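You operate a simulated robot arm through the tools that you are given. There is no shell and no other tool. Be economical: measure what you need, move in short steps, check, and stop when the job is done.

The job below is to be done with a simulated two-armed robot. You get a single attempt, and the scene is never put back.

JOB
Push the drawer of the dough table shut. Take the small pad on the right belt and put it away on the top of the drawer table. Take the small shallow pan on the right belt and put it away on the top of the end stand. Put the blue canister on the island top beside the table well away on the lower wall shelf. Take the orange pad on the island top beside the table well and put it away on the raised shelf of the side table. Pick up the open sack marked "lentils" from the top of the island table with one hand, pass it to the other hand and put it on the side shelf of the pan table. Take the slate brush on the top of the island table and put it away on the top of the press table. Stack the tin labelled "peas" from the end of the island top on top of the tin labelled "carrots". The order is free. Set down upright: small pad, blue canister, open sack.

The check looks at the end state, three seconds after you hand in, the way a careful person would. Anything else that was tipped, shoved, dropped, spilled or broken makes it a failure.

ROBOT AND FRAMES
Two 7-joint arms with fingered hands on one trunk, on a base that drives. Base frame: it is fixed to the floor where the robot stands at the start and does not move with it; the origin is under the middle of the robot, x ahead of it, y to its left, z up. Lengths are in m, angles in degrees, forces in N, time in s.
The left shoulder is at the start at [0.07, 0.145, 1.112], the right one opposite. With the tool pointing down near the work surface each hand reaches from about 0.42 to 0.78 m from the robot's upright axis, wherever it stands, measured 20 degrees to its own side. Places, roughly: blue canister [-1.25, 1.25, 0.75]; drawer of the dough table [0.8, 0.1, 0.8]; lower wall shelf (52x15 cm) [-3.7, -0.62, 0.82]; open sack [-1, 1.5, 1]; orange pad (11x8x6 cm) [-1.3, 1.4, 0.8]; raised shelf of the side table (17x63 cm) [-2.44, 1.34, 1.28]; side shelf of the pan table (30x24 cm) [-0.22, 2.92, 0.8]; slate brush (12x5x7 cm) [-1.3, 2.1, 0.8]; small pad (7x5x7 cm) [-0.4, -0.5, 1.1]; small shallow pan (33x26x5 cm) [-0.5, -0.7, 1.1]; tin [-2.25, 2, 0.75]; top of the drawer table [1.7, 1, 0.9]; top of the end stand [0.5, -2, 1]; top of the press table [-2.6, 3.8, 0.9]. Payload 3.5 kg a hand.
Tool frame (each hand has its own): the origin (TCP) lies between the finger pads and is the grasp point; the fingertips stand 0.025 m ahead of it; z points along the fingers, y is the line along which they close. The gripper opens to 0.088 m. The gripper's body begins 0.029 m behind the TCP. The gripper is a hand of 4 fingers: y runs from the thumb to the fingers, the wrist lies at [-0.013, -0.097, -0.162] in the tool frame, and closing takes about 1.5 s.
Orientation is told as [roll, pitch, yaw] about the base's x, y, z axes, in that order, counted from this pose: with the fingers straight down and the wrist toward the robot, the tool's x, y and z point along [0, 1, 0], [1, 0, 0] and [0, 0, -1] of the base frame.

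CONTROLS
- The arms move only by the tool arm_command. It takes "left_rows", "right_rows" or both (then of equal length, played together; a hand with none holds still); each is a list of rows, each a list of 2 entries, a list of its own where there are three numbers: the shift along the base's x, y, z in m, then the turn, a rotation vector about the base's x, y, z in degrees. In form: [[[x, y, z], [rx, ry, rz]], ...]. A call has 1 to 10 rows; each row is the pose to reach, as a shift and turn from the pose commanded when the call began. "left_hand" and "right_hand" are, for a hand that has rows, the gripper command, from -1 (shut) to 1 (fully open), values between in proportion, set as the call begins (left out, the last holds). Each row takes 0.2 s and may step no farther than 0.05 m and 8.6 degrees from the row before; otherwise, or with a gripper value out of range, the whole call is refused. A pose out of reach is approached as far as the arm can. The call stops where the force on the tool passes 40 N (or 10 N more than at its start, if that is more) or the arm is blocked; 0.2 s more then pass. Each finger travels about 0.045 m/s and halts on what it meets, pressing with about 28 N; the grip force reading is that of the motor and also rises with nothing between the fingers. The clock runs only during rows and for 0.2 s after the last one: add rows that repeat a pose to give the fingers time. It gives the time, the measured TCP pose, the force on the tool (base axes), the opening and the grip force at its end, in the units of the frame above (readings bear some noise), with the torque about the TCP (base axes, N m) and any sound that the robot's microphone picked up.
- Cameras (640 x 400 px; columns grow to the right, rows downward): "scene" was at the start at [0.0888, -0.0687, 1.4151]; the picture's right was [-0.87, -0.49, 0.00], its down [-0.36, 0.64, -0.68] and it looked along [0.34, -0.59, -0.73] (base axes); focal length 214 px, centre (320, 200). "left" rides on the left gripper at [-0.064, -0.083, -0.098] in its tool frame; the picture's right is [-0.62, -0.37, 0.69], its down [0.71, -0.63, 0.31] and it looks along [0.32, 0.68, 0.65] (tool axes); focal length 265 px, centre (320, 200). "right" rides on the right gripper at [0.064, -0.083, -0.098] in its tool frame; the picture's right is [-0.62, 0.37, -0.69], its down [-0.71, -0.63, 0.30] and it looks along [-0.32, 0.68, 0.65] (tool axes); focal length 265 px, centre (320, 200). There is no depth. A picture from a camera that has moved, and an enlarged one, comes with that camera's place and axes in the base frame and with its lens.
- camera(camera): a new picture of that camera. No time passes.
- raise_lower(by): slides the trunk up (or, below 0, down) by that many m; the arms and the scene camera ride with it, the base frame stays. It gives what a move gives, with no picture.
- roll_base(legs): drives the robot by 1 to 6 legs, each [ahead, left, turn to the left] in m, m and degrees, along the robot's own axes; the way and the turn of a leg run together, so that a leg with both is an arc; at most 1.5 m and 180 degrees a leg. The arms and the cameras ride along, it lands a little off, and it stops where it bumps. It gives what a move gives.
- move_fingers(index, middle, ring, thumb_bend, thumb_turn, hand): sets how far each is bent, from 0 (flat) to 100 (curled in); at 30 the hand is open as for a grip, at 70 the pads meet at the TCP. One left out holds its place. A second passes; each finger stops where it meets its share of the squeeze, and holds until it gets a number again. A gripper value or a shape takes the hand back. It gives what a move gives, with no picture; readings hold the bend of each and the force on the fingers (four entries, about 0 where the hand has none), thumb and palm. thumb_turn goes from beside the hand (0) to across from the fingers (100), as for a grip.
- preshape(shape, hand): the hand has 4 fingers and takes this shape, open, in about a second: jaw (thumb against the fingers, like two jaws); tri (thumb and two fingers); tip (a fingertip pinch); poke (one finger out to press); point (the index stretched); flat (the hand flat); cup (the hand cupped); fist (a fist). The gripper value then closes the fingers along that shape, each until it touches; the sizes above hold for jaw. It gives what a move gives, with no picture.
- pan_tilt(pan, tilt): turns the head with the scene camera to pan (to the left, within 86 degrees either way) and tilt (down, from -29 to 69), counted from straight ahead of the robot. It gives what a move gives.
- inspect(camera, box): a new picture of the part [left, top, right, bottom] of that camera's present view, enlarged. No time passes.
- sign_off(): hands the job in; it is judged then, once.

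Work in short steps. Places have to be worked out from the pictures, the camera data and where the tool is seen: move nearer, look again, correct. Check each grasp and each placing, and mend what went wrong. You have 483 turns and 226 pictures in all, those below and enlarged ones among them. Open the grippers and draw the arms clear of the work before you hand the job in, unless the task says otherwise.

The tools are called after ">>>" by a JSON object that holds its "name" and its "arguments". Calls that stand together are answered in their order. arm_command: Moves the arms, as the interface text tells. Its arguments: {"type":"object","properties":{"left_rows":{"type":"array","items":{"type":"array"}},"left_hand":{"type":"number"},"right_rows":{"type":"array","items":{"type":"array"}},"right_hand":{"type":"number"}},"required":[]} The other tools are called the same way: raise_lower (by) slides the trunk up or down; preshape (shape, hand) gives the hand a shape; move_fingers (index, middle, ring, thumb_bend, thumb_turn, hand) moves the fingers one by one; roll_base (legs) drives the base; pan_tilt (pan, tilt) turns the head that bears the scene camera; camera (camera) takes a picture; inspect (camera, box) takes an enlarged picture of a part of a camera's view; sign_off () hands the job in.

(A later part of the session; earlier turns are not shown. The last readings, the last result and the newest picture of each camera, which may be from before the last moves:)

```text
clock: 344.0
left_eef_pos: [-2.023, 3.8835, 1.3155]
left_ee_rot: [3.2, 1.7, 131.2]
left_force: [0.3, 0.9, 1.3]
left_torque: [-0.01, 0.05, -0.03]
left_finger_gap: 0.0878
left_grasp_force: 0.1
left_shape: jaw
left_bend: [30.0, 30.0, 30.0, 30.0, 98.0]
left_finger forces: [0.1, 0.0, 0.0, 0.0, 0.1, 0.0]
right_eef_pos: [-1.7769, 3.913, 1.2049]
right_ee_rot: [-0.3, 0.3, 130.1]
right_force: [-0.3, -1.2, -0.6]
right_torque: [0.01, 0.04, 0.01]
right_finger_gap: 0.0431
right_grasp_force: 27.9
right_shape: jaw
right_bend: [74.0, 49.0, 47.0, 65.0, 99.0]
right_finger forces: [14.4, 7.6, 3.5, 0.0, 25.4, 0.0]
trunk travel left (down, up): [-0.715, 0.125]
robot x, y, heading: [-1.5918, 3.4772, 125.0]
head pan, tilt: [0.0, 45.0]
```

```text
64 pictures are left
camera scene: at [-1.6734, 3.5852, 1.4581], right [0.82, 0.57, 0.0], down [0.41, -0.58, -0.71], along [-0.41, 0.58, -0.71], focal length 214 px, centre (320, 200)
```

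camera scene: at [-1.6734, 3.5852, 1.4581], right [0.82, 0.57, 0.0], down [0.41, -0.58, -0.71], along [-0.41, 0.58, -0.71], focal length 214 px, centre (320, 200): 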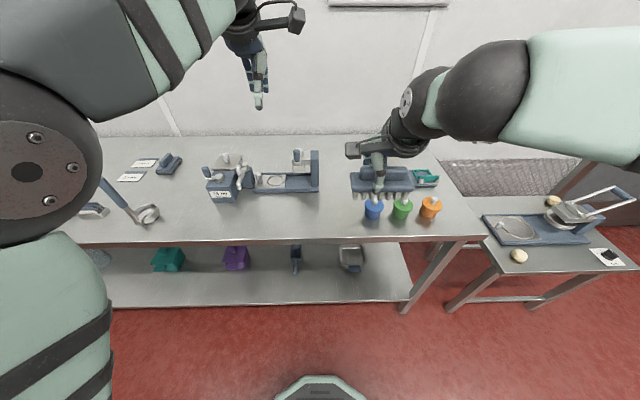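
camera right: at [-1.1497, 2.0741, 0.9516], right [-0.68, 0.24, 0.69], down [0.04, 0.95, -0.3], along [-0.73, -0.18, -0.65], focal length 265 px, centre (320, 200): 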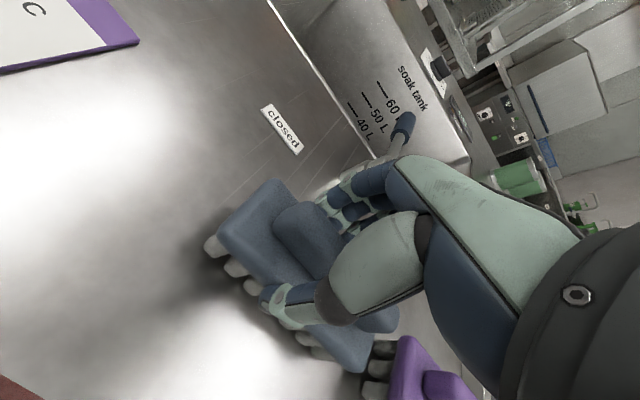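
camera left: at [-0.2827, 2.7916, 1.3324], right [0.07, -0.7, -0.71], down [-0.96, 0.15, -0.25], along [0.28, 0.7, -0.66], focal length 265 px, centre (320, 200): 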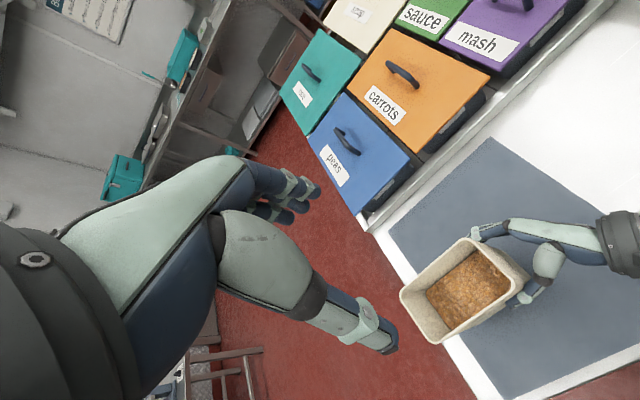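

The space between the press and the cups is free, at about (-1.945, 3.98). I move the left arm aside, carry the brush over and lower it most of the way.

>>> {"name": "arm_command", "arguments": {"left_rows": [[[-0.03, -0.021, 0], [0, 0, 0]], [[-0.06, -0.042, 0], [0, 0, 0]], [[-0.09, -0.063, 0], [0, 0, 0]], [[-0.12, -0.084, 0], [0, 0, 0]]]}}

>>> {"name": "arm_command", "arguments": {"right_rows": [[[-0.042, 0.017, 0], [0, 0, 0]], [[-0.084, 0.034, 0], [0, 0, 0]], [[-0.126, 0.051, -0.01], [0, 0, 0]], [[-0.16, 0.066, -0.035], [0, 0, 0]], [[-0.168, 0.069, -0.08], [0, 0, 0]], [[-0.168, 0.069, -0.125], [0, 0, 0]], [[-0.168, 0.069, -0.17], [0, 0, 0]], [[-0.168, 0.069, -0.21], [0, 0, 0]]]}}

>>> {"name": "inspect", "arguments": {"camera": "scene", "box": [230, 120, 450, 260]}}

```text
clock: 345.0
left_eef_pos: [-2.147, 3.7996, 1.3146]
left_ee_rot: [3.0, 1.8, 131.1]
left_force: [0.3, -0.1, 0.6]
left_torque: [-0.02, 0.02, 0.03]
left_finger_gap: 0.088
left_grasp_force: 0.0
left_shape: jaw
left_bend: [30.0, 30.0, 30.0, 30.0, 98.0]
left_finger forces: [0.0, 0.0, 0.0, 0.0, 0.1, 0.0]
right_eef_pos: [-1.7791, 3.9115, 1.2033]
right_ee_rot: [-0.4, 0.2, 130.1]
right_force: [-0.7, -0.3, -1.6]
right_torque: [0.0, 0.01, 0.03]
right_finger_gap: 0.0432
right_grasp_force: 28.0
right_shape: jaw
right_bend: [74.0, 49.0, 47.0, 65.0, 99.0]
right_finger forces: [14.3, 7.6, 3.5, 0.0, 25.4, 0.1]
trunk travel left (down, up): [-0.715, 0.125]
robot x, y, heading: [-1.5942, 3.476, 125.1]
head pan, tilt: [0.0, 45.0]
```

```text
clock: 346.8
left_eef_pos: [-2.1454, 3.8011, 1.3149]
left_ee_rot: [3.1, 1.7, 131.2]
left_force: [-0.1, -0.5, 0.7]
left_torque: [-0.02, 0.02, -0.01]
left_finger_gap: 0.0879
left_grasp_force: 0.1
left_shape: jaw
left_bend: [30.0, 30.0, 30.0, 30.0, 98.0]
left_finger forces: [0.0, 0.0, 0.1, 0.1, 0.0, 0.0]
right_eef_pos: [-1.9457, 3.9815, 0.9932]
right_ee_rot: [-0.3, 0.3, 130.1]
right_force: [0.9, -0.1, -1.0]
right_torque: [-0.02, -0.01, 0.01]
right_finger_gap: 0.043
right_grasp_force: 28.0
right_shape: jaw
right_bend: [74.0, 49.0, 47.0, 66.0, 99.0]
right_finger forces: [14.3, 7.6, 3.5, 0.0, 25.4, 0.0]
trunk travel left (down, up): [-0.715, 0.125]
robot x, y, heading: [-1.595, 3.476, 124.9]
head pan, tilt: [0.0, 45.0]
```

```text
2.86 times, centred on (340, 190) of scene
camera zoom: at [-1.6739, 3.5858, 1.458], right [0.82, 0.57, 0.0], down [0.41, -0.58, -0.71], along [-0.41, 0.58, -0.71], focal length 613 px, centre (263, 229)
```

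zoom: 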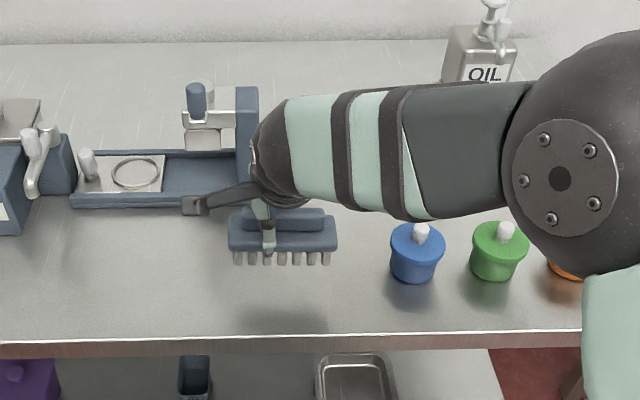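

The brush hovers over a clear patch. I lower it gently until contact.

>>> {"name": "arm_command", "arguments": {"right_rows": [[[0, 0, -0.012], [0, 0, 0]], [[0, 0, -0.024], [0, 0, 0]], [[0, 0, -0.034], [0, 0, 0]], [[0, 0, -0.042], [0, 0, 0]]]}}

```text
clock: 347.8
left_eef_pos: [-2.1455, 3.8005, 1.3153]
left_ee_rot: [3.1, 1.9, 131.2]
left_force: [-0.2, 0.4, 0.5]
left_torque: [0.03, 0.0, 0.01]
left_finger_gap: 0.0878
left_grasp_force: 0.1
left_shape: jaw
left_bend: [30.0, 30.0, 30.0, 30.0, 98.0]
left_finger forces: [0.0, 0.0, 0.0, 0.0, 0.0, 0.0]
right_eef_pos: [-1.9451, 3.9818, 0.9519]
right_ee_rot: [-0.3, 0.2, 130.0]
right_force: [-0.2, 0.6, -0.7]
right_torque: [-0.01, 0.02, 0.02]
right_finger_gap: 0.0432
right_grasp_force: 28.0
right_shape: jaw
right_bend: [74.0, 49.0, 47.0, 66.0, 99.0]
right_finger forces: [14.3, 7.6, 3.5, 0.0, 25.5, 0.1]
trunk travel left (down, up): [-0.715, 0.125]
robot x, y, heading: [-1.5949, 3.4794, 125.1]
head pan, tilt: [0.0, 45.0]
```

No contact yet; I continue in 5 mm steps.

>>> {"name": "arm_command", "arguments": {"right_rows": [[[0, 0, -0.006], [0, 0, 0]], [[0, 0, -0.012], [0, 0, 0]], [[0, 0, -0.018], [0, 0, 0]], [[0, 0, -0.024], [0, 0, 0]], [[0, 0, -0.03], [0, 0, 0]]]}}

```text
clock: 349.0
left_eef_pos: [-2.1417, 3.7974, 1.319]
left_ee_rot: [3.1, 1.4, 131.2]
left_force: [-0.3, -0.1, -0.1]
left_torque: [-0.01, 0.04, 0.02]
left_finger_gap: 0.0879
left_grasp_force: 0.0
left_shape: jaw
left_bend: [30.0, 30.0, 30.0, 30.0, 98.0]
left_finger forces: [0.0, 0.0, 0.0, 0.0, 0.1, 0.0]
right_eef_pos: [-1.9447, 3.9803, 0.9314]
right_ee_rot: [-0.2, -0.9, 130.0]
right_force: [0.3, 2.1, 31.3]
right_torque: [-0.09, -0.18, 0.07]
right_finger_gap: 0.0435
right_grasp_force: 27.8
right_shape: jaw
right_bend: [74.0, 49.0, 47.0, 66.0, 99.0]
right_finger forces: [17.2, 9.7, 4.5, 0.1, 29.1, 0.1]
trunk travel left (down, up): [-0.715, 0.125]
robot x, y, heading: [-1.5935, 3.4787, 124.8]
head pan, tilt: [0.0, 45.0]
```

Contact. I ease up, open, and rise.

>>> {"name": "arm_command", "arguments": {"right_rows": [[[0, 0, 0.008], [0, 0, 0]], [[0, 0, 0.009], [0, 0, 0]]]}}

>>> {"name": "arm_command", "arguments": {"right_rows": [[[0, 0, 0], [0, 0, 0]], [[0, 0, 0], [0, 0, 0]], [[0, 0, 0], [0, 0, 0]], [[0, 0, 0], [0, 0, 0]], [[0, 0, 0], [0, 0, 0]], [[0, 0, 0.03], [0, 0, 0]], [[0, 0, 0.075], [0, 0, 0]], [[0, 0, 0.12], [0, 0, 0]], [[0, 0, 0.165], [0, 0, 0]], [[0.01, -0.01, 0.21], [0, 0, 0]]], "right_hand": 1}}

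>>> {"name": "inspect", "arguments": {"camera": "scene", "box": [230, 120, 450, 260]}}

```text
clock: 349.6
left_eef_pos: [-2.1445, 3.7991, 1.316]
left_ee_rot: [3.1, 1.7, 131.2]
left_force: [-0.8, 0.2, -1.5]
left_torque: [0.03, -0.03, -0.01]
left_finger_gap: 0.0876
left_grasp_force: 0.1
left_shape: jaw
left_bend: [30.0, 30.0, 30.0, 30.0, 98.0]
left_finger forces: [0.1, 0.0, 0.0, 0.0, 0.1, 0.0]
right_eef_pos: [-1.9458, 3.9797, 0.9313]
right_ee_rot: [-0.3, 0.1, 130.1]
right_force: [-1.9, 3.9, 14.8]
right_torque: [0.09, 0.01, 0.0]
right_finger_gap: 0.0434
right_grasp_force: 27.7
right_shape: jaw
right_bend: [74.0, 48.0, 46.0, 66.0, 99.0]
right_finger forces: [17.5, 9.7, 4.0, 0.0, 26.8, 0.0]
trunk travel left (down, up): [-0.715, 0.125]
robot x, y, heading: [-1.6, 3.4723, 125.1]
head pan, tilt: [0.0, 45.0]
```

```text
clock: 351.8
left_eef_pos: [-2.1434, 3.799, 1.3165]
left_ee_rot: [3.1, 1.6, 131.3]
left_force: [-0.4, -1.1, 0.5]
left_torque: [0.0, 0.0, -0.02]
left_finger_gap: 0.0876
left_grasp_force: 0.1
left_shape: jaw
left_bend: [30.0, 30.0, 30.0, 30.0, 98.0]
left_finger forces: [0.1, 0.1, 0.0, 0.1, 0.0, 0.1]
right_eef_pos: [-1.9355, 3.9699, 1.1452]
right_ee_rot: [-0.3, 0.1, 130.0]
right_force: [-1.0, 0.1, 0.1]
right_torque: [0.01, 0.03, 0.03]
right_finger_gap: 0.0875
right_grasp_force: 0.0
right_shape: jaw
right_bend: [30.0, 30.0, 30.0, 30.0, 98.0]
right_finger forces: [0.0, 0.0, 0.1, 0.0, 0.0, 0.0]
trunk travel left (down, up): [-0.715, 0.125]
robot x, y, heading: [-1.5976, 3.4774, 125.1]
head pan, tilt: [0.0, 45.0]
```

```text
2.86 times, centred on (340, 190) of scene
camera zoom: at [-1.6712, 3.5828, 1.4583], right [0.82, 0.57, 0.0], down [0.41, -0.58, -0.71], along [-0.41, 0.58, -0.71], focal length 613 px, centre (263, 229)
```

zoom: 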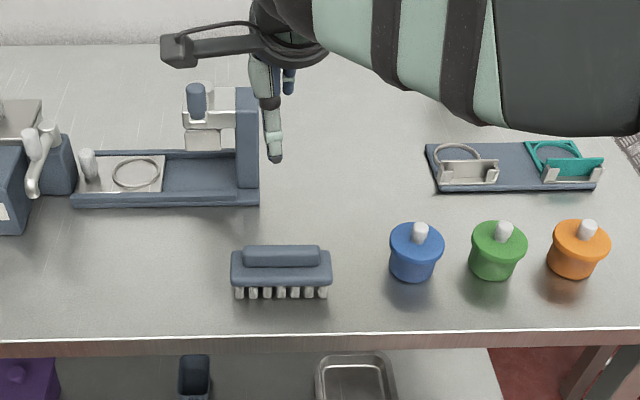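

The brush is on the press table. Next, the tins at the far end of the island. I back off, turn around and strafe along the island's end to look at them.

>>> {"name": "raise_lower", "arguments": {"by": 0.08}}

>>> {"name": "roll_base", "arguments": {"legs": [[-0.15, 0, 0], [0, 0, 90], [0, 0, 90], [0, -1.1, 0]]}}

>>> {"name": "pan_tilt", "arguments": {"pan": -15, "tilt": 45}}

>>> {"name": "camera", "arguments": {"camera": "scene"}}

```text
clock: 352.9
left_eef_pos: [-2.1458, 3.7995, 1.3953]
left_ee_rot: [3.1, 1.7, 131.2]
left_force: [-0.5, 0.3, 0.5]
left_torque: [0.03, -0.01, -0.02]
left_finger_gap: 0.0876
left_grasp_force: 0.0
left_shape: jaw
left_bend: [30.0, 30.0, 30.0, 30.0, 98.0]
left_finger forces: [0.0, 0.1, 0.0, 0.0, 0.0, 0.0]
right_eef_pos: [-1.9366, 3.9705, 1.2236]
right_ee_rot: [-0.3, 0.2, 130.1]
right_force: [-1.2, -0.1, -0.8]
right_torque: [-0.01, -0.02, -0.01]
right_finger_gap: 0.0876
right_grasp_force: 0.0
right_shape: jaw
right_bend: [30.0, 30.0, 30.0, 30.0, 98.0]
right_finger forces: [0.0, 0.1, 0.1, 0.0, 0.1, 0.1]
trunk travel left (down, up): [-0.795, 0.045]
robot x, y, heading: [-1.598, 3.471, 125.3]
head pan, tilt: [0.0, 45.0]
```

```text
clock: 367.2
left_eef_pos: [-1.8851, 2.3951, 1.395]
left_ee_rot: [3.0, 1.8, -49.5]
left_force: [-0.2, 0.6, 0.6]
left_torque: [-0.03, -0.03, 0.02]
left_finger_gap: 0.0878
left_grasp_force: 0.2
left_shape: jaw
left_bend: [30.0, 30.0, 30.0, 30.0, 98.0]
left_finger forces: [0.1, 0.0, 0.0, 0.1, 0.0, 0.0]
right_eef_pos: [-2.0957, 2.2274, 1.224]
right_ee_rot: [-0.2, 0.2, -50.5]
right_force: [0.4, -0.2, -0.7]
right_torque: [-0.01, -0.03, 0.01]
right_finger_gap: 0.0874
right_grasp_force: 0.1
right_shape: jaw
right_bend: [30.0, 30.0, 30.0, 30.0, 98.0]
right_finger forces: [0.0, 0.1, 0.0, 0.0, 0.1, 0.0]
trunk travel left (down, up): [-0.795, 0.045]
robot x, y, heading: [-2.432, 2.7249, -55.6]
head pan, tilt: [0.0, 45.0]
```

```text
clock: 368.0
left_eef_pos: [-1.8851, 2.3943, 1.3945]
left_ee_rot: [3.1, 1.7, -49.5]
left_force: [0.7, -0.2, -0.1]
left_torque: [-0.01, -0.03, 0.0]
left_finger_gap: 0.0878
left_grasp_force: 0.0
left_shape: jaw
left_bend: [30.0, 30.0, 30.0, 30.0, 98.0]
left_finger forces: [0.0, 0.0, 0.0, 0.0, 0.0, 0.0]
right_eef_pos: [-2.0972, 2.227, 1.2239]
right_ee_rot: [-0.3, 0.2, -50.6]
right_force: [0.5, -0.2, 0.5]
right_torque: [0.01, 0.02, 0.03]
right_finger_gap: 0.0879
right_grasp_force: 0.1
right_shape: jaw
right_bend: [30.0, 30.0, 30.0, 30.0, 98.0]
right_finger forces: [0.1, 0.1, 0.1, 0.1, 0.0, 0.0]
trunk travel left (down, up): [-0.795, 0.045]
robot x, y, heading: [-2.428, 2.724, -55.6]
head pan, tilt: [-15.0, 45.0]
```

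```text
61 pictures are left
camera scene: at [-2.375, 2.6079, 1.5381], right [-0.94, -0.33, 0.0], down [-0.23, 0.67, -0.71], along [0.23, -0.67, -0.71], focal length 214 px, centre (320, 200)
```

scene: 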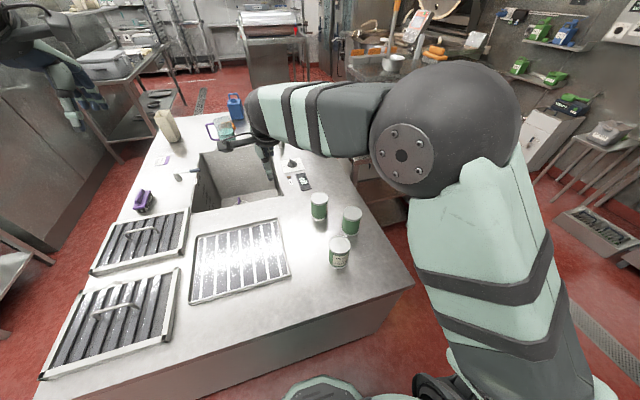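

Three green tins stand near the island's end. I enlarge to read their labels.

>>> {"name": "inspect", "arguments": {"camera": "scene", "box": [285, 180, 385, 275]}}

>>> {"name": "camera", "arguments": {"camera": "right"}}

```text
4.21 times, centred on (335, 228) of scene
camera zoom: at [-2.375, 2.6079, 1.5381], right [-0.94, -0.33, 0.0], down [-0.23, 0.67, -0.71], along [0.23, -0.67, -0.71], focal length 903 px, centre (257, 84)
```

zoom: 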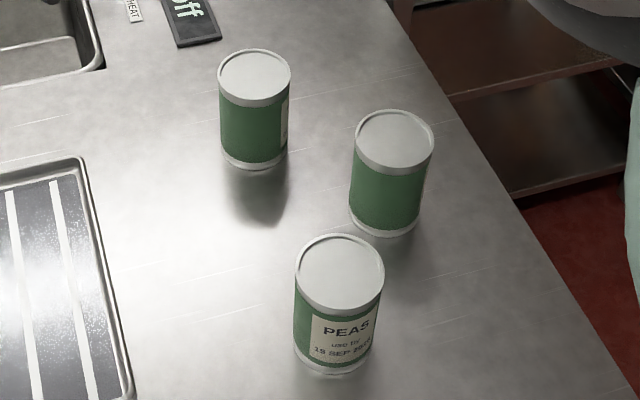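

```text
59 pictures are left
camera right: at [-2.0996, 2.3323, 1.3216], right [-0.24, -0.68, 0.69], down [-0.95, 0.03, -0.3], along [0.18, -0.73, -0.65], focal length 265 px, centre (320, 200)
```

right: 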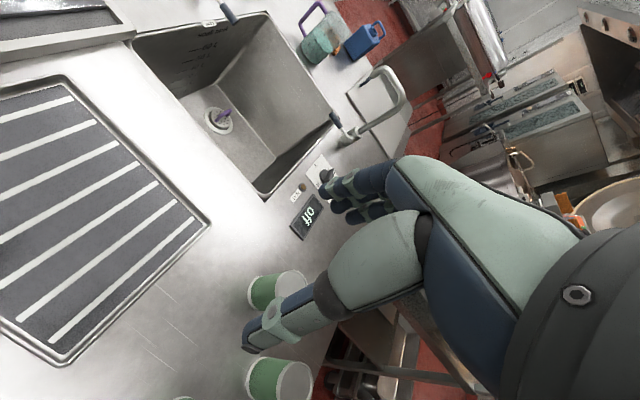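

The nearest tin is PEAS; the other two hide their labels toward the right. I strafe 0.4 m right to see those labels.

>>> {"name": "roll_base", "arguments": {"legs": [[0, -0.42, 0]]}}

>>> {"name": "pan_tilt", "arguments": {"pan": 25, "tilt": 45}}

>>> {"name": "camera", "arguments": {"camera": "scene"}}

```text
clock: 370.5
left_eef_pos: [-2.2178, 2.1682, 1.3953]
left_ee_rot: [3.0, 1.8, -49.0]
left_force: [-0.8, 0.5, -0.4]
left_torque: [0.04, 0.0, 0.03]
left_finger_gap: 0.0877
left_grasp_force: 0.1
left_shape: jaw
left_bend: [30.0, 30.0, 30.0, 30.0, 98.0]
left_finger forces: [0.0, 0.1, 0.1, 0.0, 0.0, 0.0]
right_eef_pos: [-2.4274, 1.9978, 1.2235]
right_ee_rot: [-0.4, 0.2, -50.1]
right_force: [-0.1, -0.5, -0.2]
right_torque: [0.01, -0.02, -0.01]
right_finger_gap: 0.0878
right_grasp_force: 0.0
right_shape: jaw
right_bend: [30.0, 30.0, 30.0, 30.0, 98.0]
right_finger forces: [0.0, 0.0, 0.0, 0.1, 0.0, 0.1]
trunk travel left (down, up): [-0.795, 0.045]
robot x, y, heading: [-2.7663, 2.4909, -55.3]
head pan, tilt: [-15.0, 45.0]
```

```text
clock: 371.6
left_eef_pos: [-2.2195, 2.1675, 1.3938]
left_ee_rot: [3.1, 1.8, -49.2]
left_force: [-0.1, -0.2, -0.2]
left_torque: [-0.02, -0.01, 0.0]
left_finger_gap: 0.0874
left_grasp_force: 0.1
left_shape: jaw
left_bend: [30.0, 30.0, 30.0, 30.0, 98.0]
left_finger forces: [0.0, 0.0, 0.0, 0.0, 0.0, 0.0]
right_eef_pos: [-2.4285, 1.9964, 1.2232]
right_ee_rot: [-0.2, 0.2, -50.2]
right_force: [0.1, 0.6, 0.1]
right_torque: [0.01, 0.06, -0.01]
right_finger_gap: 0.0877
right_grasp_force: 0.0
right_shape: jaw
right_bend: [30.0, 30.0, 30.0, 30.0, 98.0]
right_finger forces: [0.0, 0.0, 0.0, 0.1, 0.0, 0.1]
trunk travel left (down, up): [-0.795, 0.045]
robot x, y, heading: [-2.7652, 2.4946, -55.2]
head pan, tilt: [25.0, 45.0]
```

```text
58 pictures are left
camera scene: at [-2.6682, 2.4119, 1.5381], right [-0.5, -0.86, 0.0], down [-0.61, 0.36, -0.71], along [0.61, -0.36, -0.71], focal length 214 px, centre (320, 200)
```

scene: 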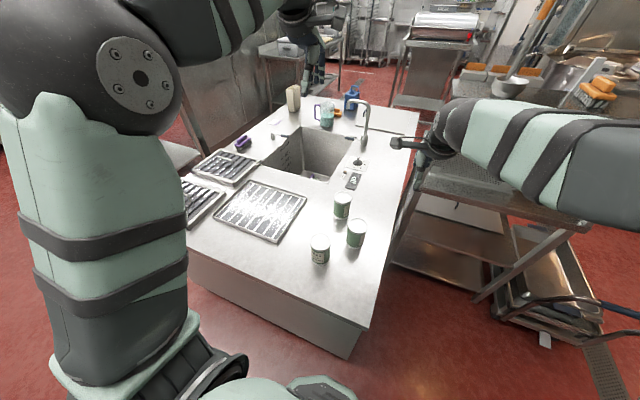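

>>> {"name": "inspect", "arguments": {"camera": "scene", "box": [295, 180, 385, 270]}}

```text
4.44 times, centred on (340, 225) of scene
camera zoom: at [-2.6682, 2.4119, 1.5381], right [-0.5, -0.86, 0.0], down [-0.61, 0.36, -0.71], along [0.61, -0.36, -0.71], focal length 953 px, centre (231, 89)
```

zoom: 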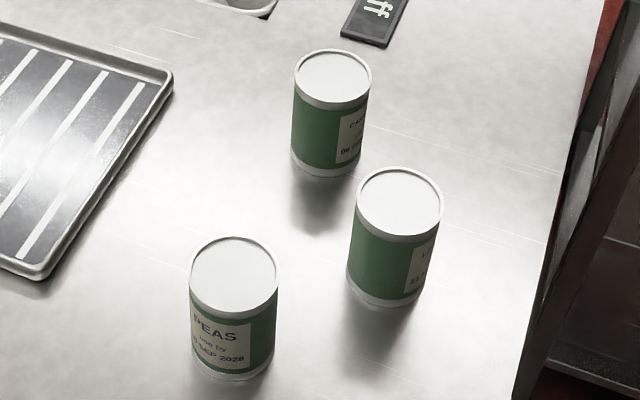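

The farther tin reads "CA…" (carrots), the other begins with "L". Positions: peas (-2.305, 2.195), carrots (-2.166, 2.003), lids at z 0.91. I lower the trunk, move the right arm aside, and bring the left hand over the peas tin.

>>> {"name": "arm_command", "arguments": {"right_rows": [[[-0.033, -0.023, 0], [0, 0, 0]], [[-0.066, -0.046, 0], [0, 0, 0]], [[-0.1, -0.069, 0], [0, 0, 0]], [[-0.133, -0.092, 0], [0, 0, 0]], [[-0.164, -0.114, 0], [0, 0, 0]]], "left_rows": [[[-0.02, 0.006, 0], [0, 0, -1]], [[-0.04, 0.013, 0], [0, 0, -2]], [[-0.06, 0.02, 0], [0, 0, -3]], [[-0.085, 0.0275, 0], [0, 0, -4]], [[-0.085, 0.0275, -0.02], [0, 0, -5]]]}}

>>> {"name": "raise_lower", "arguments": {"by": -0.12}}

>>> {"name": "arm_command", "arguments": {"left_rows": [[[0, 0, -0.045], [0, 0, 0]], [[0, 0, -0.09], [0, 0, 0]], [[0, 0, -0.135], [0, 0, 0]], [[0, 0, -0.18], [0, 0, 0]], [[0, 0, -0.21], [0, 0, 0]]]}}

>>> {"name": "camera", "arguments": {"camera": "left"}}

```text
clock: 372.8
left_eef_pos: [-2.3077, 2.1941, 1.3752]
left_ee_rot: [3.1, 1.7, -54.2]
left_force: [0.2, 0.3, -0.1]
left_torque: [0.03, -0.04, -0.01]
left_finger_gap: 0.088
left_grasp_force: 0.2
left_shape: jaw
left_bend: [30.0, 30.0, 30.0, 30.0, 98.0]
left_finger forces: [0.1, 0.0, 0.0, 0.1, 0.1, 0.0]
right_eef_pos: [-2.595, 1.8831, 1.2241]
right_ee_rot: [-0.2, 0.2, -50.1]
right_force: [0.6, 0.5, 0.5]
right_torque: [0.01, -0.04, 0.0]
right_finger_gap: 0.0876
right_grasp_force: 0.1
right_shape: jaw
right_bend: [30.0, 30.0, 30.0, 30.0, 98.0]
right_finger forces: [0.0, 0.1, 0.0, 0.0, 0.0, 0.0]
trunk travel left (down, up): [-0.795, 0.045]
robot x, y, heading: [-2.7671, 2.4947, -55.1]
head pan, tilt: [25.0, 45.0]
```

```text
clock: 374.3
left_eef_pos: [-2.305, 2.1949, 1.2559]
left_ee_rot: [3.1, 1.6, -54.1]
left_force: [0.5, -0.2, 0.3]
left_torque: [-0.01, 0.02, -0.01]
left_finger_gap: 0.088
left_grasp_force: 0.1
left_shape: jaw
left_bend: [30.0, 30.0, 30.0, 30.0, 98.0]
left_finger forces: [0.0, 0.1, 0.0, 0.0, 0.0, 0.1]
right_eef_pos: [-2.5931, 1.8829, 1.1057]
right_ee_rot: [-0.2, 0.2, -50.0]
right_force: [-0.4, -0.8, 0.1]
right_torque: [-0.03, -0.03, -0.02]
right_finger_gap: 0.0879
right_grasp_force: 0.1
right_shape: jaw
right_bend: [30.0, 30.0, 30.0, 30.0, 98.0]
right_finger forces: [0.0, 0.0, 0.0, 0.0, 0.0, 0.0]
trunk travel left (down, up): [-0.675, 0.165]
robot x, y, heading: [-2.7683, 2.494, -55.0]
head pan, tilt: [25.0, 45.0]
```

```text
clock: 375.5
left_eef_pos: [-2.3056, 2.1935, 1.0419]
left_ee_rot: [3.1, 1.8, -54.1]
left_force: [0.4, 0.5, -0.6]
left_torque: [0.01, 0.03, 0.01]
left_finger_gap: 0.0878
left_grasp_force: 0.1
left_shape: jaw
left_bend: [30.0, 30.0, 30.0, 30.0, 98.0]
left_finger forces: [0.1, 0.0, 0.0, 0.0, 0.0, 0.0]
right_eef_pos: [-2.5941, 1.8824, 1.1031]
right_ee_rot: [-0.2, 0.3, -50.1]
right_force: [0.4, 0.2, -0.5]
right_torque: [-0.01, -0.01, 0.0]
right_finger_gap: 0.0877
right_grasp_force: 0.1
right_shape: jaw
right_bend: [30.0, 30.0, 30.0, 30.0, 98.0]
right_finger forces: [0.0, 0.1, 0.1, 0.0, 0.0, 0.0]
trunk travel left (down, up): [-0.675, 0.165]
robot x, y, heading: [-2.7627, 2.4936, -55.4]
head pan, tilt: [25.0, 45.0]
```

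```text
56 pictures are left
camera left: at [-2.4081, 2.2169, 1.1402], right [-0.7, -0.03, -0.71], down [0.22, 0.94, -0.25], along [0.68, -0.33, -0.66], focal length 265 px, centre (320, 200)
```

left: 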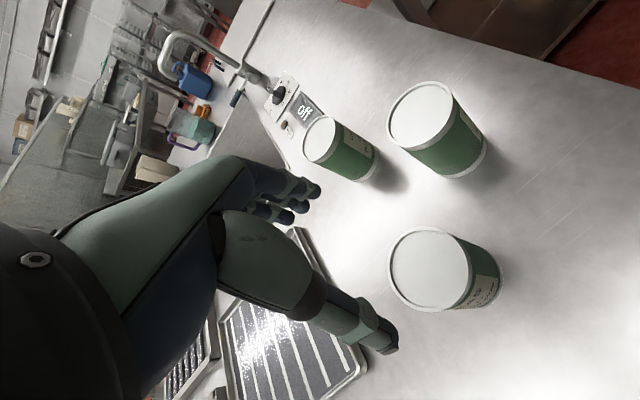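

The hand is centred over the peas tin within half a centimetre. I adjust, descend to z 0.887 and close.

>>> {"name": "arm_command", "arguments": {"left_rows": [[[-0.005, -0.004, -0.04], [0, 0, 0]], [[-0.005, -0.004, -0.085], [0, 0, 0]], [[-0.005, -0.004, -0.125], [0, 0, 0]], [[-0.005, -0.004, -0.154], [0, 0, 0]]]}}

>>> {"name": "arm_command", "arguments": {"left_rows": [[[0, 0, 0], [0, 0, 0]], [[0, 0, 0], [0, 0, 0]], [[0, 0, 0], [0, 0, 0]], [[0, 0, 0], [0, 0, 0]], [[0, 0, 0], [0, 0, 0]], [[0, 0, 0], [0, 0, 0]]], "left_hand": -1}}

>>> {"name": "arm_command", "arguments": {"left_rows": [[[0, 0, 0.02], [0, 0, 0]], [[0, 0, 0.06], [0, 0, 0]], [[0, 0, 0.1], [0, 0, 0]], [[0, 0, 0.14], [0, 0, 0]], [[0, 0, 0.17], [0, 0, 0]]]}}

>>> {"name": "camera", "arguments": {"camera": "left"}}

```text
clock: 376.5
left_eef_pos: [-2.3096, 2.1898, 0.8904]
left_ee_rot: [3.1, 1.4, -54.2]
left_force: [1.1, -3.4, 8.8]
left_torque: [-0.07, -0.02, -0.01]
left_finger_gap: 0.0876
left_grasp_force: 0.0
left_shape: jaw
left_bend: [28.0, 30.0, 30.0, 29.0, 97.0]
left_finger forces: [7.0, 0.0, 0.0, 0.0, 2.7, 0.0]
right_eef_pos: [-2.5961, 1.8827, 1.1039]
right_ee_rot: [-0.2, 0.2, -50.2]
right_force: [0.4, -0.2, 1.2]
right_torque: [-0.01, -0.01, 0.01]
right_finger_gap: 0.0878
right_grasp_force: 0.1
right_shape: jaw
right_bend: [30.0, 30.0, 30.0, 30.0, 98.0]
right_finger forces: [0.1, 0.0, 0.0, 0.0, 0.0, 0.0]
trunk travel left (down, up): [-0.675, 0.165]
robot x, y, heading: [-2.7666, 2.4938, -55.1]
head pan, tilt: [25.0, 45.0]
```

```text
clock: 377.9
left_eef_pos: [-2.3107, 2.1914, 0.8895]
left_ee_rot: [3.1, 1.6, -54.1]
left_force: [-1.6, -5.8, 10.0]
left_torque: [-0.61, -0.36, -0.18]
left_finger_gap: 0.0658
left_grasp_force: 27.7
left_shape: jaw
left_bend: [27.0, 34.0, 32.0, 55.0, 98.0]
left_finger forces: [22.7, 12.7, 3.8, 0.0, 33.9, 0.0]
right_eef_pos: [-2.5947, 1.8835, 1.1044]
right_ee_rot: [-0.2, 0.1, -50.2]
right_force: [0.2, -0.2, 0.1]
right_torque: [0.01, -0.01, -0.03]
right_finger_gap: 0.0876
right_grasp_force: 0.0
right_shape: jaw
right_bend: [30.0, 30.0, 30.0, 30.0, 98.0]
right_finger forces: [0.0, 0.0, 0.1, 0.0, 0.0, 0.0]
trunk travel left (down, up): [-0.675, 0.165]
robot x, y, heading: [-2.7684, 2.4875, -55.4]
head pan, tilt: [25.0, 45.0]
```

```text
clock: 379.1
left_eef_pos: [-2.3121, 2.1888, 1.0611]
left_ee_rot: [3.1, 1.8, -54.1]
left_force: [-0.2, -0.3, -3.8]
left_torque: [-0.04, 0.04, 0.01]
left_finger_gap: 0.0658
left_grasp_force: 28.2
left_shape: jaw
left_bend: [28.0, 35.0, 33.0, 55.0, 98.0]
left_finger forces: [16.8, 12.3, 3.4, 0.1, 32.6, 0.0]
right_eef_pos: [-2.5945, 1.8829, 1.1045]
right_ee_rot: [-0.3, 0.2, -50.2]
right_force: [0.1, 0.0, -0.1]
right_torque: [0.01, 0.01, 0.03]
right_finger_gap: 0.0879
right_grasp_force: 0.1
right_shape: jaw
right_bend: [30.0, 30.0, 30.0, 30.0, 98.0]
right_finger forces: [0.1, 0.0, 0.0, 0.1, 0.1, 0.0]
trunk travel left (down, up): [-0.675, 0.165]
robot x, y, heading: [-2.7665, 2.4942, -55.4]
head pan, tilt: [25.0, 45.0]
```

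```text
55 pictures are left
camera left: at [-2.4137, 2.2132, 1.1589], right [-0.7, -0.02, -0.71], down [0.22, 0.94, -0.25], along [0.68, -0.33, -0.66], focal length 265 px, centre (320, 200)
```

left: 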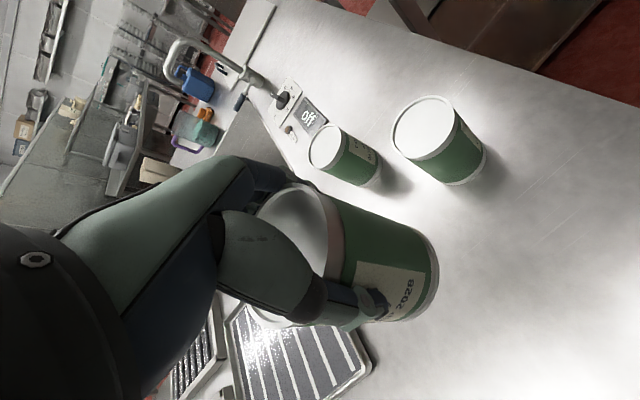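

The tin is held upright (3.8 N). By the measured offset the carrots tin is (0.1385, -0.192) away; I carry the peas tin over it, staying high, and look.

>>> {"name": "arm_command", "arguments": {"left_rows": [[[0.023, -0.031, 0.015], [0, 0, 0]], [[0.047, -0.063, 0.015], [0, 0, 0]], [[0.07, -0.095, 0.015], [0, 0, 0]], [[0.093, -0.126, 0.015], [0, 0, 0]], [[0.117, -0.158, 0.01], [0, 0, 0]], [[0.14, -0.189, 0.0], [0, 0, 0]], [[0.14, -0.189, -0.02], [0, 0, 0]]]}}

>>> {"name": "inspect", "arguments": {"camera": "scene", "box": [270, 120, 410, 240]}}

>>> {"name": "camera", "arguments": {"camera": "left"}}

```text
clock: 380.7
left_eef_pos: [-2.1689, 2.0025, 1.0415]
left_ee_rot: [3.1, 1.8, -54.1]
left_force: [0.2, 0.0, -3.6]
left_torque: [-0.03, 0.0, 0.0]
left_finger_gap: 0.0655
left_grasp_force: 27.8
left_shape: jaw
left_bend: [28.0, 36.0, 34.0, 55.0, 97.0]
left_finger forces: [16.1, 12.5, 3.6, 0.0, 31.5, 0.1]
right_eef_pos: [-2.5942, 1.8836, 1.1044]
right_ee_rot: [-0.3, 0.0, -50.1]
right_force: [-0.8, -0.3, 0.3]
right_torque: [0.01, 0.01, -0.01]
right_finger_gap: 0.0879
right_grasp_force: 0.2
right_shape: jaw
right_bend: [30.0, 30.0, 30.0, 30.0, 98.0]
right_finger forces: [0.0, 0.0, 0.0, 0.0, 0.0, 0.0]
trunk travel left (down, up): [-0.675, 0.165]
robot x, y, heading: [-2.7662, 2.4946, -55.1]
head pan, tilt: [25.0, 45.0]
```

```text
3.33 times, centred on (340, 180) of scene
camera zoom: at [-2.669, 2.4124, 1.4182], right [-0.5, -0.86, 0.0], down [-0.61, 0.36, -0.71], along [0.61, -0.36, -0.71], focal length 715 px, centre (253, 267)
```

zoom: 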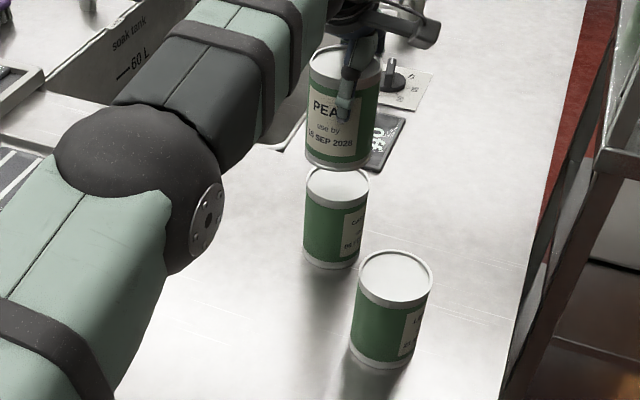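

```text
53 pictures are left
camera left: at [-2.2715, 2.0266, 1.1397], right [-0.7, -0.02, -0.71], down [0.22, 0.94, -0.24], along [0.68, -0.33, -0.66], focal length 265 px, centre (320, 200)
```

left: 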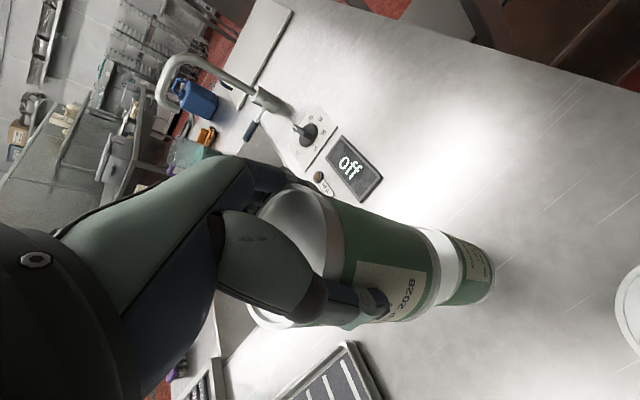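

In the scene view the tins line up sideways. I enlarge the left view to check the other direction.

>>> {"name": "inspect", "arguments": {"camera": "left", "box": [370, 200, 520, 340]}}

```text
2.86 times, centred on (445, 270) of left
camera zoom: at [-2.2715, 2.0266, 1.1397], right [-0.7, -0.02, -0.71], down [0.22, 0.94, -0.24], along [0.68, -0.33, -0.66], focal length 758 px, centre (-37, 0)
```

zoom: 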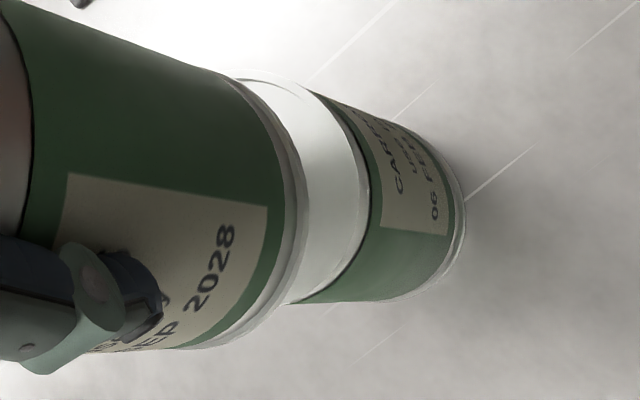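

The label reads CARROTS, and the tins are aligned to about a centimetre. I correct by 8 mm and lower gently until the peas tin touches.

>>> {"name": "arm_command", "arguments": {"left_rows": [[[0, -0.004, -0.012], [0, 0, 0]], [[-0.001, -0.008, -0.026], [0, 0, 0]], [[-0.001, -0.008, -0.038], [0, 0, 0]], [[-0.001, -0.008, -0.046], [0, 0, 0]], [[-0.001, -0.008, -0.052], [0, 0, 0]]]}}

```text
clock: 381.9
left_eef_pos: [-2.1725, 1.9941, 0.9965]
left_ee_rot: [3.1, 1.0, -54.1]
left_force: [-1.1, 1.4, 17.1]
left_torque: [-0.33, -0.41, -0.02]
left_finger_gap: 0.0651
left_grasp_force: 27.9
left_shape: jaw
left_bend: [28.0, 35.0, 33.0, 55.0, 97.0]
left_finger forces: [18.0, 12.8, 4.3, 0.0, 34.0, 0.0]
right_eef_pos: [-2.5968, 1.8862, 1.1054]
right_ee_rot: [-0.2, 0.0, -50.1]
right_force: [-0.6, -0.7, 0.2]
right_torque: [-0.02, -0.02, 0.0]
right_finger_gap: 0.0877
right_grasp_force: 0.2
right_shape: jaw
right_bend: [30.0, 30.0, 30.0, 30.0, 98.0]
right_finger forces: [0.0, 0.0, 0.1, 0.0, 0.0, 0.0]
trunk travel left (down, up): [-0.675, 0.165]
robot x, y, heading: [-2.7708, 2.4974, -55.3]
head pan, tilt: [25.0, 45.0]
```

Contact at 0.996, as expected for a 10.7 cm tin. I ease off and check the alignment.

>>> {"name": "arm_command", "arguments": {"left_rows": [[[0, 0, 0.003], [0, 0, 0]], [[0, 0, 0.004], [0, 0, 0]]]}}

>>> {"name": "inspect", "arguments": {"camera": "scene", "box": [290, 110, 390, 210]}}

>>> {"name": "inspect", "arguments": {"camera": "left", "box": [370, 200, 520, 340]}}

```text
clock: 382.5
left_eef_pos: [-2.1713, 1.9928, 0.9978]
left_ee_rot: [3.1, 1.4, -54.2]
left_force: [1.0, -1.7, 15.3]
left_torque: [-0.58, -0.61, -0.05]
left_finger_gap: 0.0653
left_grasp_force: 28.0
left_shape: jaw
left_bend: [28.0, 35.0, 33.0, 56.0, 97.0]
left_finger forces: [18.7, 13.4, 4.6, 0.1, 32.4, 0.0]
right_eef_pos: [-2.5958, 1.8857, 1.1056]
right_ee_rot: [-0.2, 0.0, -50.1]
right_force: [-0.3, 1.1, -0.3]
right_torque: [-0.01, -0.06, 0.02]
right_finger_gap: 0.0877
right_grasp_force: 0.0
right_shape: jaw
right_bend: [30.0, 30.0, 30.0, 30.0, 98.0]
right_finger forces: [0.0, 0.1, 0.0, 0.0, 0.0, 0.0]
trunk travel left (down, up): [-0.675, 0.165]
robot x, y, heading: [-2.767, 2.4917, -55.2]
head pan, tilt: [25.0, 45.0]
```

```text
4.00 times, centred on (340, 160) of scene
camera zoom: at [-2.6712, 2.414, 1.4185], right [-0.5, -0.86, 0.0], down [-0.61, 0.36, -0.71], along [0.61, -0.36, -0.71], focal length 858 px, centre (240, 360)
```

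zoom: 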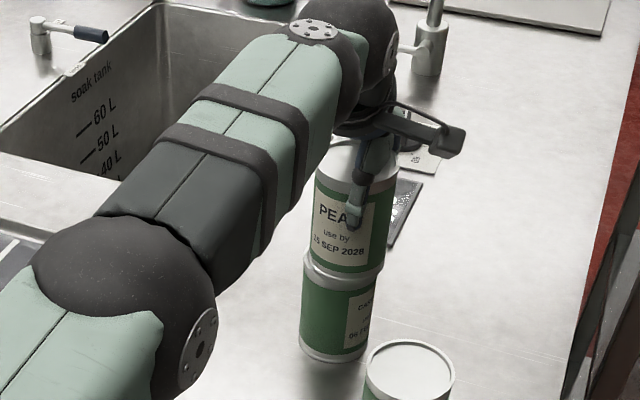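

```text
2.86 times, centred on (445, 270) of left
camera zoom: at [-2.2754, 2.018, 1.0942], right [-0.7, -0.03, -0.72], down [0.22, 0.94, -0.25], along [0.68, -0.33, -0.65], focal length 758 px, centre (-37, 0)
```

zoom: 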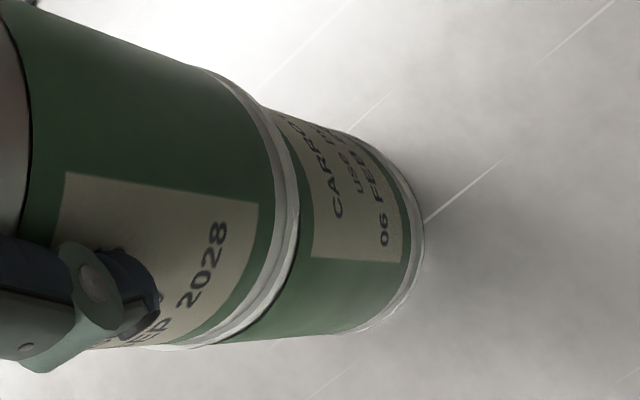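

The peas tin sits about 7 mm off toward the right. I lift a touch, shift by (0.003, 0.006), set down again, then release.

>>> {"name": "arm_command", "arguments": {"left_rows": [[[0, 0, 0.006], [0, 0, 0]], [[0, 0, 0.012], [0, 0, 0]], [[0.003, 0.006, 0.012], [0, 0, 0]], [[0.003, 0.006, 0.004], [0, 0, 0]], [[0.003, 0.006, -0.001], [0, 0, 0]], [[0.003, 0.006, -0.001], [0, 0, 0]]]}}

>>> {"name": "arm_command", "arguments": {"left_rows": [[[0, 0, 0.0], [0, 0, 0]], [[0, 0, 0.0], [0, 0, 0]], [[0, 0, 0], [0, 0, 0]], [[0, 0, 0], [0, 0, 0]], [[0, 0, 0], [0, 0, 0]], [[0, 0, 0], [0, 0, 0]]], "left_hand": 1}}

>>> {"name": "inspect", "arguments": {"camera": "scene", "box": [290, 110, 390, 210]}}

```text
clock: 383.9
left_eef_pos: [-2.1696, 1.9998, 0.9975]
left_ee_rot: [3.1, 1.2, -54.2]
left_force: [-1.5, 0.1, 16.1]
left_torque: [-0.35, -0.45, 0.05]
left_finger_gap: 0.0648
left_grasp_force: 27.8
left_shape: jaw
left_bend: [28.0, 35.0, 33.0, 56.0, 97.0]
left_finger forces: [17.0, 12.8, 4.5, 0.0, 33.4, 0.1]
right_eef_pos: [-2.5961, 1.8863, 1.1055]
right_ee_rot: [-0.2, 0.0, -50.1]
right_force: [0.5, -0.5, 0.0]
right_torque: [0.01, 0.04, 0.0]
right_finger_gap: 0.0879
right_grasp_force: 0.0
right_shape: jaw
right_bend: [30.0, 30.0, 30.0, 30.0, 98.0]
right_finger forces: [0.1, 0.1, 0.1, 0.1, 0.0, 0.1]
trunk travel left (down, up): [-0.675, 0.165]
robot x, y, heading: [-2.7674, 2.4936, -55.3]
head pan, tilt: [25.0, 45.0]
```

```text
clock: 385.3
left_eef_pos: [-2.1705, 1.9992, 0.9935]
left_ee_rot: [3.0, 1.7, -54.0]
left_force: [-2.7, -2.0, 11.7]
left_torque: [0.07, 0.04, -0.02]
left_finger_gap: 0.088
left_grasp_force: 0.1
left_shape: jaw
left_bend: [28.0, 30.0, 30.0, 30.0, 97.0]
left_finger forces: [6.3, 0.0, 0.1, 0.1, 7.5, 0.0]
right_eef_pos: [-2.5975, 1.8832, 1.1057]
right_ee_rot: [-0.2, 0.1, -50.2]
right_force: [-0.2, 0.0, 0.1]
right_torque: [-0.06, 0.03, 0.0]
right_finger_gap: 0.0878
right_grasp_force: 0.0
right_shape: jaw
right_bend: [30.0, 30.0, 30.0, 30.0, 98.0]
right_finger forces: [0.0, 0.1, 0.1, 0.0, 0.1, 0.0]
trunk travel left (down, up): [-0.675, 0.165]
robot x, y, heading: [-2.7668, 2.4929, -55.3]
head pan, tilt: [25.0, 45.0]
```

```text
4.00 times, centred on (340, 160) of scene
camera zoom: at [-2.6714, 2.4129, 1.4184], right [-0.5, -0.86, 0.0], down [-0.61, 0.36, -0.71], along [0.61, -0.36, -0.71], focal length 858 px, centre (240, 360)
```

zoom: 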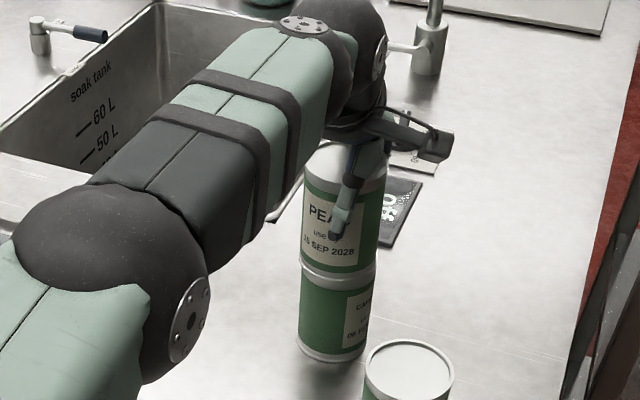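

The tins are neatly stacked. I rise slowly straight up.

>>> {"name": "arm_command", "arguments": {"left_rows": [[[0, 0, 0.006], [0, 0, 0]], [[0, 0, 0.015], [0, 0, 0]], [[0, 0, 0.03], [0, 0, 0]], [[0, 0, 0.06], [0, 0, 0]], [[0, 0, 0.1], [0, 0, 0]], [[0, 0, 0.14], [0, 0, 0]], [[0, 0, 0.18], [0, 0, 0]], [[-0.02, 0.03, 0.21], [0, 0, 0]]]}}

>>> {"name": "camera", "arguments": {"camera": "scene"}}

```text
clock: 387.1
left_eef_pos: [-2.1938, 2.0371, 1.1889]
left_ee_rot: [3.3, 1.7, -54.1]
left_force: [-0.2, 0.0, 0.0]
left_torque: [0.04, -0.06, -0.01]
left_finger_gap: 0.0882
left_grasp_force: 0.0
left_shape: jaw
left_bend: [30.0, 30.0, 30.0, 30.0, 97.0]
left_finger forces: [0.0, 0.1, 0.0, 0.0, 0.0, 0.1]
left hand out of reach, approached as far as the arm can: row 5, 6, 7, 8
right_eef_pos: [-2.5959, 1.8837, 1.1034]
right_ee_rot: [-0.3, 0.1, -50.2]
right_force: [-0.9, -1.3, 0.3]
right_torque: [-0.03, 0.0, 0.03]
right_finger_gap: 0.0878
right_grasp_force: 0.2
right_shape: jaw
right_bend: [30.0, 30.0, 30.0, 30.0, 98.0]
right_finger forces: [0.0, 0.1, 0.0, 0.0, 0.0, 0.0]
trunk travel left (down, up): [-0.675, 0.165]
robot x, y, heading: [-2.7692, 2.4924, -54.9]
head pan, tilt: [25.0, 45.0]
```

```text
48 pictures are left
camera scene: at [-2.6718, 2.412, 1.4183], right [-0.5, -0.86, 0.0], down [-0.61, 0.36, -0.71], along [0.61, -0.36, -0.71], focal length 214 px, centre (320, 200)
```

scene: 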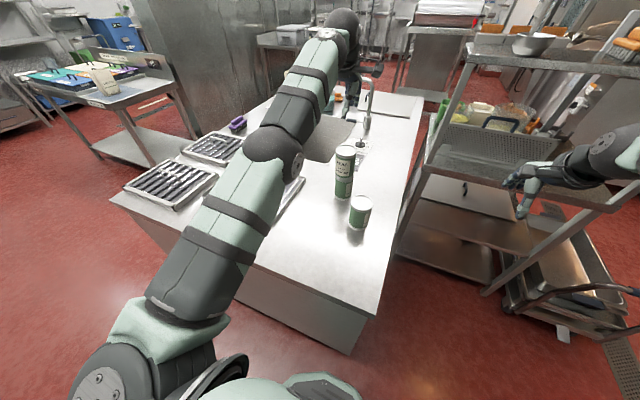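

The stack stands well. Now for the pad and canister. I draw the left arm back, raise the trunk, and drive around the island's right side to its front.

>>> {"name": "arm_command", "arguments": {"left_rows": [[[-0.02, 0.03, 0.02], [0, 0, 0]], [[-0.04, 0.06, 0.04], [0, 0, 0]], [[-0.06, 0.09, 0.05], [0, 0, 0]], [[-0.08, 0.12, 0.05], [0, 0, 0]], [[-0.1, 0.15, 0.05], [0, 0, 0]]]}}

>>> {"name": "raise_lower", "arguments": {"by": 0.15}}

>>> {"name": "roll_base", "arguments": {"legs": [[-0.1, 0, 0], [0, 1.45, 0], [0, 0.1, 0], [1.4, 0, 0], [0.95, 0, 0]]}}

```text
clock: 388.3
left_eef_pos: [-2.2908, 2.189, 1.238]
left_ee_rot: [3.0, 1.7, -54.4]
left_force: [0.5, 0.5, -0.4]
left_torque: [-0.04, 0.01, 0.02]
left_finger_gap: 0.088
left_grasp_force: 0.0
left_shape: jaw
left_bend: [30.0, 30.0, 30.0, 30.0, 98.0]
left_finger forces: [0.0, 0.1, 0.0, 0.1, 0.1, 0.0]
right_eef_pos: [-2.5929, 1.8839, 1.1055]
right_ee_rot: [-0.4, 0.1, -50.1]
right_force: [0.4, 1.2, -0.2]
right_torque: [0.0, 0.01, 0.0]
right_finger_gap: 0.088
right_grasp_force: 0.0
right_shape: jaw
right_bend: [30.0, 30.0, 30.0, 30.0, 98.0]
right_finger forces: [0.0, 0.1, 0.0, 0.0, 0.0, 0.0]
trunk travel left (down, up): [-0.675, 0.165]
robot x, y, heading: [-2.7667, 2.4928, -55.4]
head pan, tilt: [25.0, 45.0]
```

```text
clock: 390.1
left_eef_pos: [-2.2922, 2.187, 1.3878]
left_ee_rot: [3.1, 1.8, -54.1]
left_force: [0.3, -0.1, 0.0]
left_torque: [0.02, -0.01, 0.0]
left_finger_gap: 0.088
left_grasp_force: 0.0
left_shape: jaw
left_bend: [30.0, 30.0, 30.0, 30.0, 98.0]
left_finger forces: [0.1, 0.0, 0.0, 0.1, 0.0, 0.0]
right_eef_pos: [-2.594, 1.8834, 1.2546]
right_ee_rot: [-0.4, 0.2, -50.0]
right_force: [0.4, 0.0, -1.5]
right_torque: [-0.02, -0.01, 0.03]
right_finger_gap: 0.0876
right_grasp_force: 0.1
right_shape: jaw
right_bend: [30.0, 30.0, 30.0, 30.0, 98.0]
right_finger forces: [0.1, 0.1, 0.1, 0.0, 0.1, 0.0]
trunk travel left (down, up): [-0.825, 0.015]
robot x, y, heading: [-2.766, 2.49, -55.4]
head pan, tilt: [25.0, 45.0]
```

```text
clock: 409.9
left_eef_pos: [0.2342, 1.1916, 1.3884]
left_ee_rot: [3.1, 1.7, -55.1]
left_force: [0.3, 0.6, 0.0]
left_torque: [0.0, -0.01, 0.03]
left_finger_gap: 0.0878
left_grasp_force: 0.1
left_shape: jaw
left_bend: [30.0, 30.0, 30.0, 30.0, 98.0]
left_finger forces: [0.1, 0.0, 0.0, 0.0, 0.0, 0.0]
right_eef_pos: [-0.0726, 0.893, 1.2548]
right_ee_rot: [-0.2, 0.1, -51.2]
right_force: [0.3, -0.4, -0.6]
right_torque: [0.03, 0.02, 0.01]
right_finger_gap: 0.088
right_grasp_force: 0.0
right_shape: jaw
right_bend: [30.0, 30.0, 30.0, 30.0, 98.0]
right_finger forces: [0.0, 0.1, 0.1, 0.1, 0.0, 0.1]
trunk travel left (down, up): [-0.825, 0.015]
robot x, y, heading: [-0.2318, 1.5085, -56.2]
head pan, tilt: [25.0, 45.0]
```

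I slip past the dough table's corner to the island's front and turn to face it.

>>> {"name": "roll_base", "arguments": {"legs": [[0, -0.13, 0], [0.28, 0, 0], [0, -0.6, 0], [0, 0, 90], [0, 0, 90]]}}

>>> {"name": "pan_tilt", "arguments": {"pan": 25, "tilt": 40}}

>>> {"name": "camera", "arguments": {"camera": "scene"}}

```text
clock: 423.4
left_eef_pos: [-1.1633, 1.1674, 1.3881]
left_ee_rot: [3.2, 1.7, 126.6]
left_force: [0.1, 0.8, -0.8]
left_torque: [0.01, 0.0, 0.03]
left_finger_gap: 0.0881
left_grasp_force: 0.1
left_shape: jaw
left_bend: [30.0, 30.0, 30.0, 30.0, 98.0]
left_finger forces: [0.0, 0.0, 0.0, 0.0, 0.0, 0.0]
right_eef_pos: [-0.8649, 1.4731, 1.2552]
right_ee_rot: [-0.3, 0.2, 130.5]
right_force: [-0.4, 0.5, -0.5]
right_torque: [-0.02, 0.04, -0.01]
right_finger_gap: 0.0875
right_grasp_force: 0.1
right_shape: jaw
right_bend: [30.0, 30.0, 30.0, 30.0, 98.0]
right_finger forces: [0.0, 0.1, 0.0, 0.1, 0.1, 0.0]
trunk travel left (down, up): [-0.825, 0.015]
robot x, y, heading: [-0.687, 0.8638, 125.2]
head pan, tilt: [25.0, 45.0]
```

```text
clock: 424.0
left_eef_pos: [-1.1631, 1.1657, 1.3877]
left_ee_rot: [3.1, 1.7, 126.5]
left_force: [0.7, 0.1, 0.3]
left_torque: [-0.01, -0.03, 0.02]
left_finger_gap: 0.0882
left_grasp_force: 0.0
left_shape: jaw
left_bend: [30.0, 30.0, 30.0, 30.0, 98.0]
left_finger forces: [0.0, 0.1, 0.1, 0.1, 0.0, 0.0]
right_eef_pos: [-0.8658, 1.4739, 1.2538]
right_ee_rot: [-0.3, 0.2, 130.6]
right_force: [-0.3, 0.2, 0.1]
right_torque: [0.03, -0.02, 0.02]
right_finger_gap: 0.0875
right_grasp_force: 0.0
right_shape: jaw
right_bend: [30.0, 30.0, 30.0, 30.0, 98.0]
right_finger forces: [0.0, 0.0, 0.1, 0.1, 0.0, 0.1]
trunk travel left (down, up): [-0.825, 0.015]
robot x, y, heading: [-0.6887, 0.87, 125.5]
head pan, tilt: [25.0, 40.0]
```

```text
47 pictures are left
camera scene: at [-0.7895, 0.9492, 1.5753], right [0.49, 0.87, 0.0], down [0.56, -0.32, -0.77], along [-0.67, 0.38, -0.64], focal length 214 px, centre (320, 200)
```

scene: 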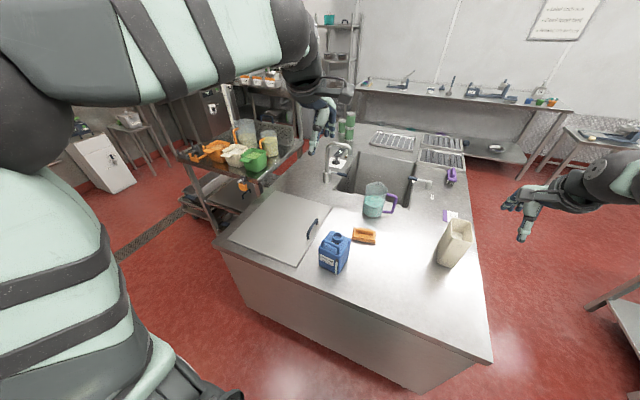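

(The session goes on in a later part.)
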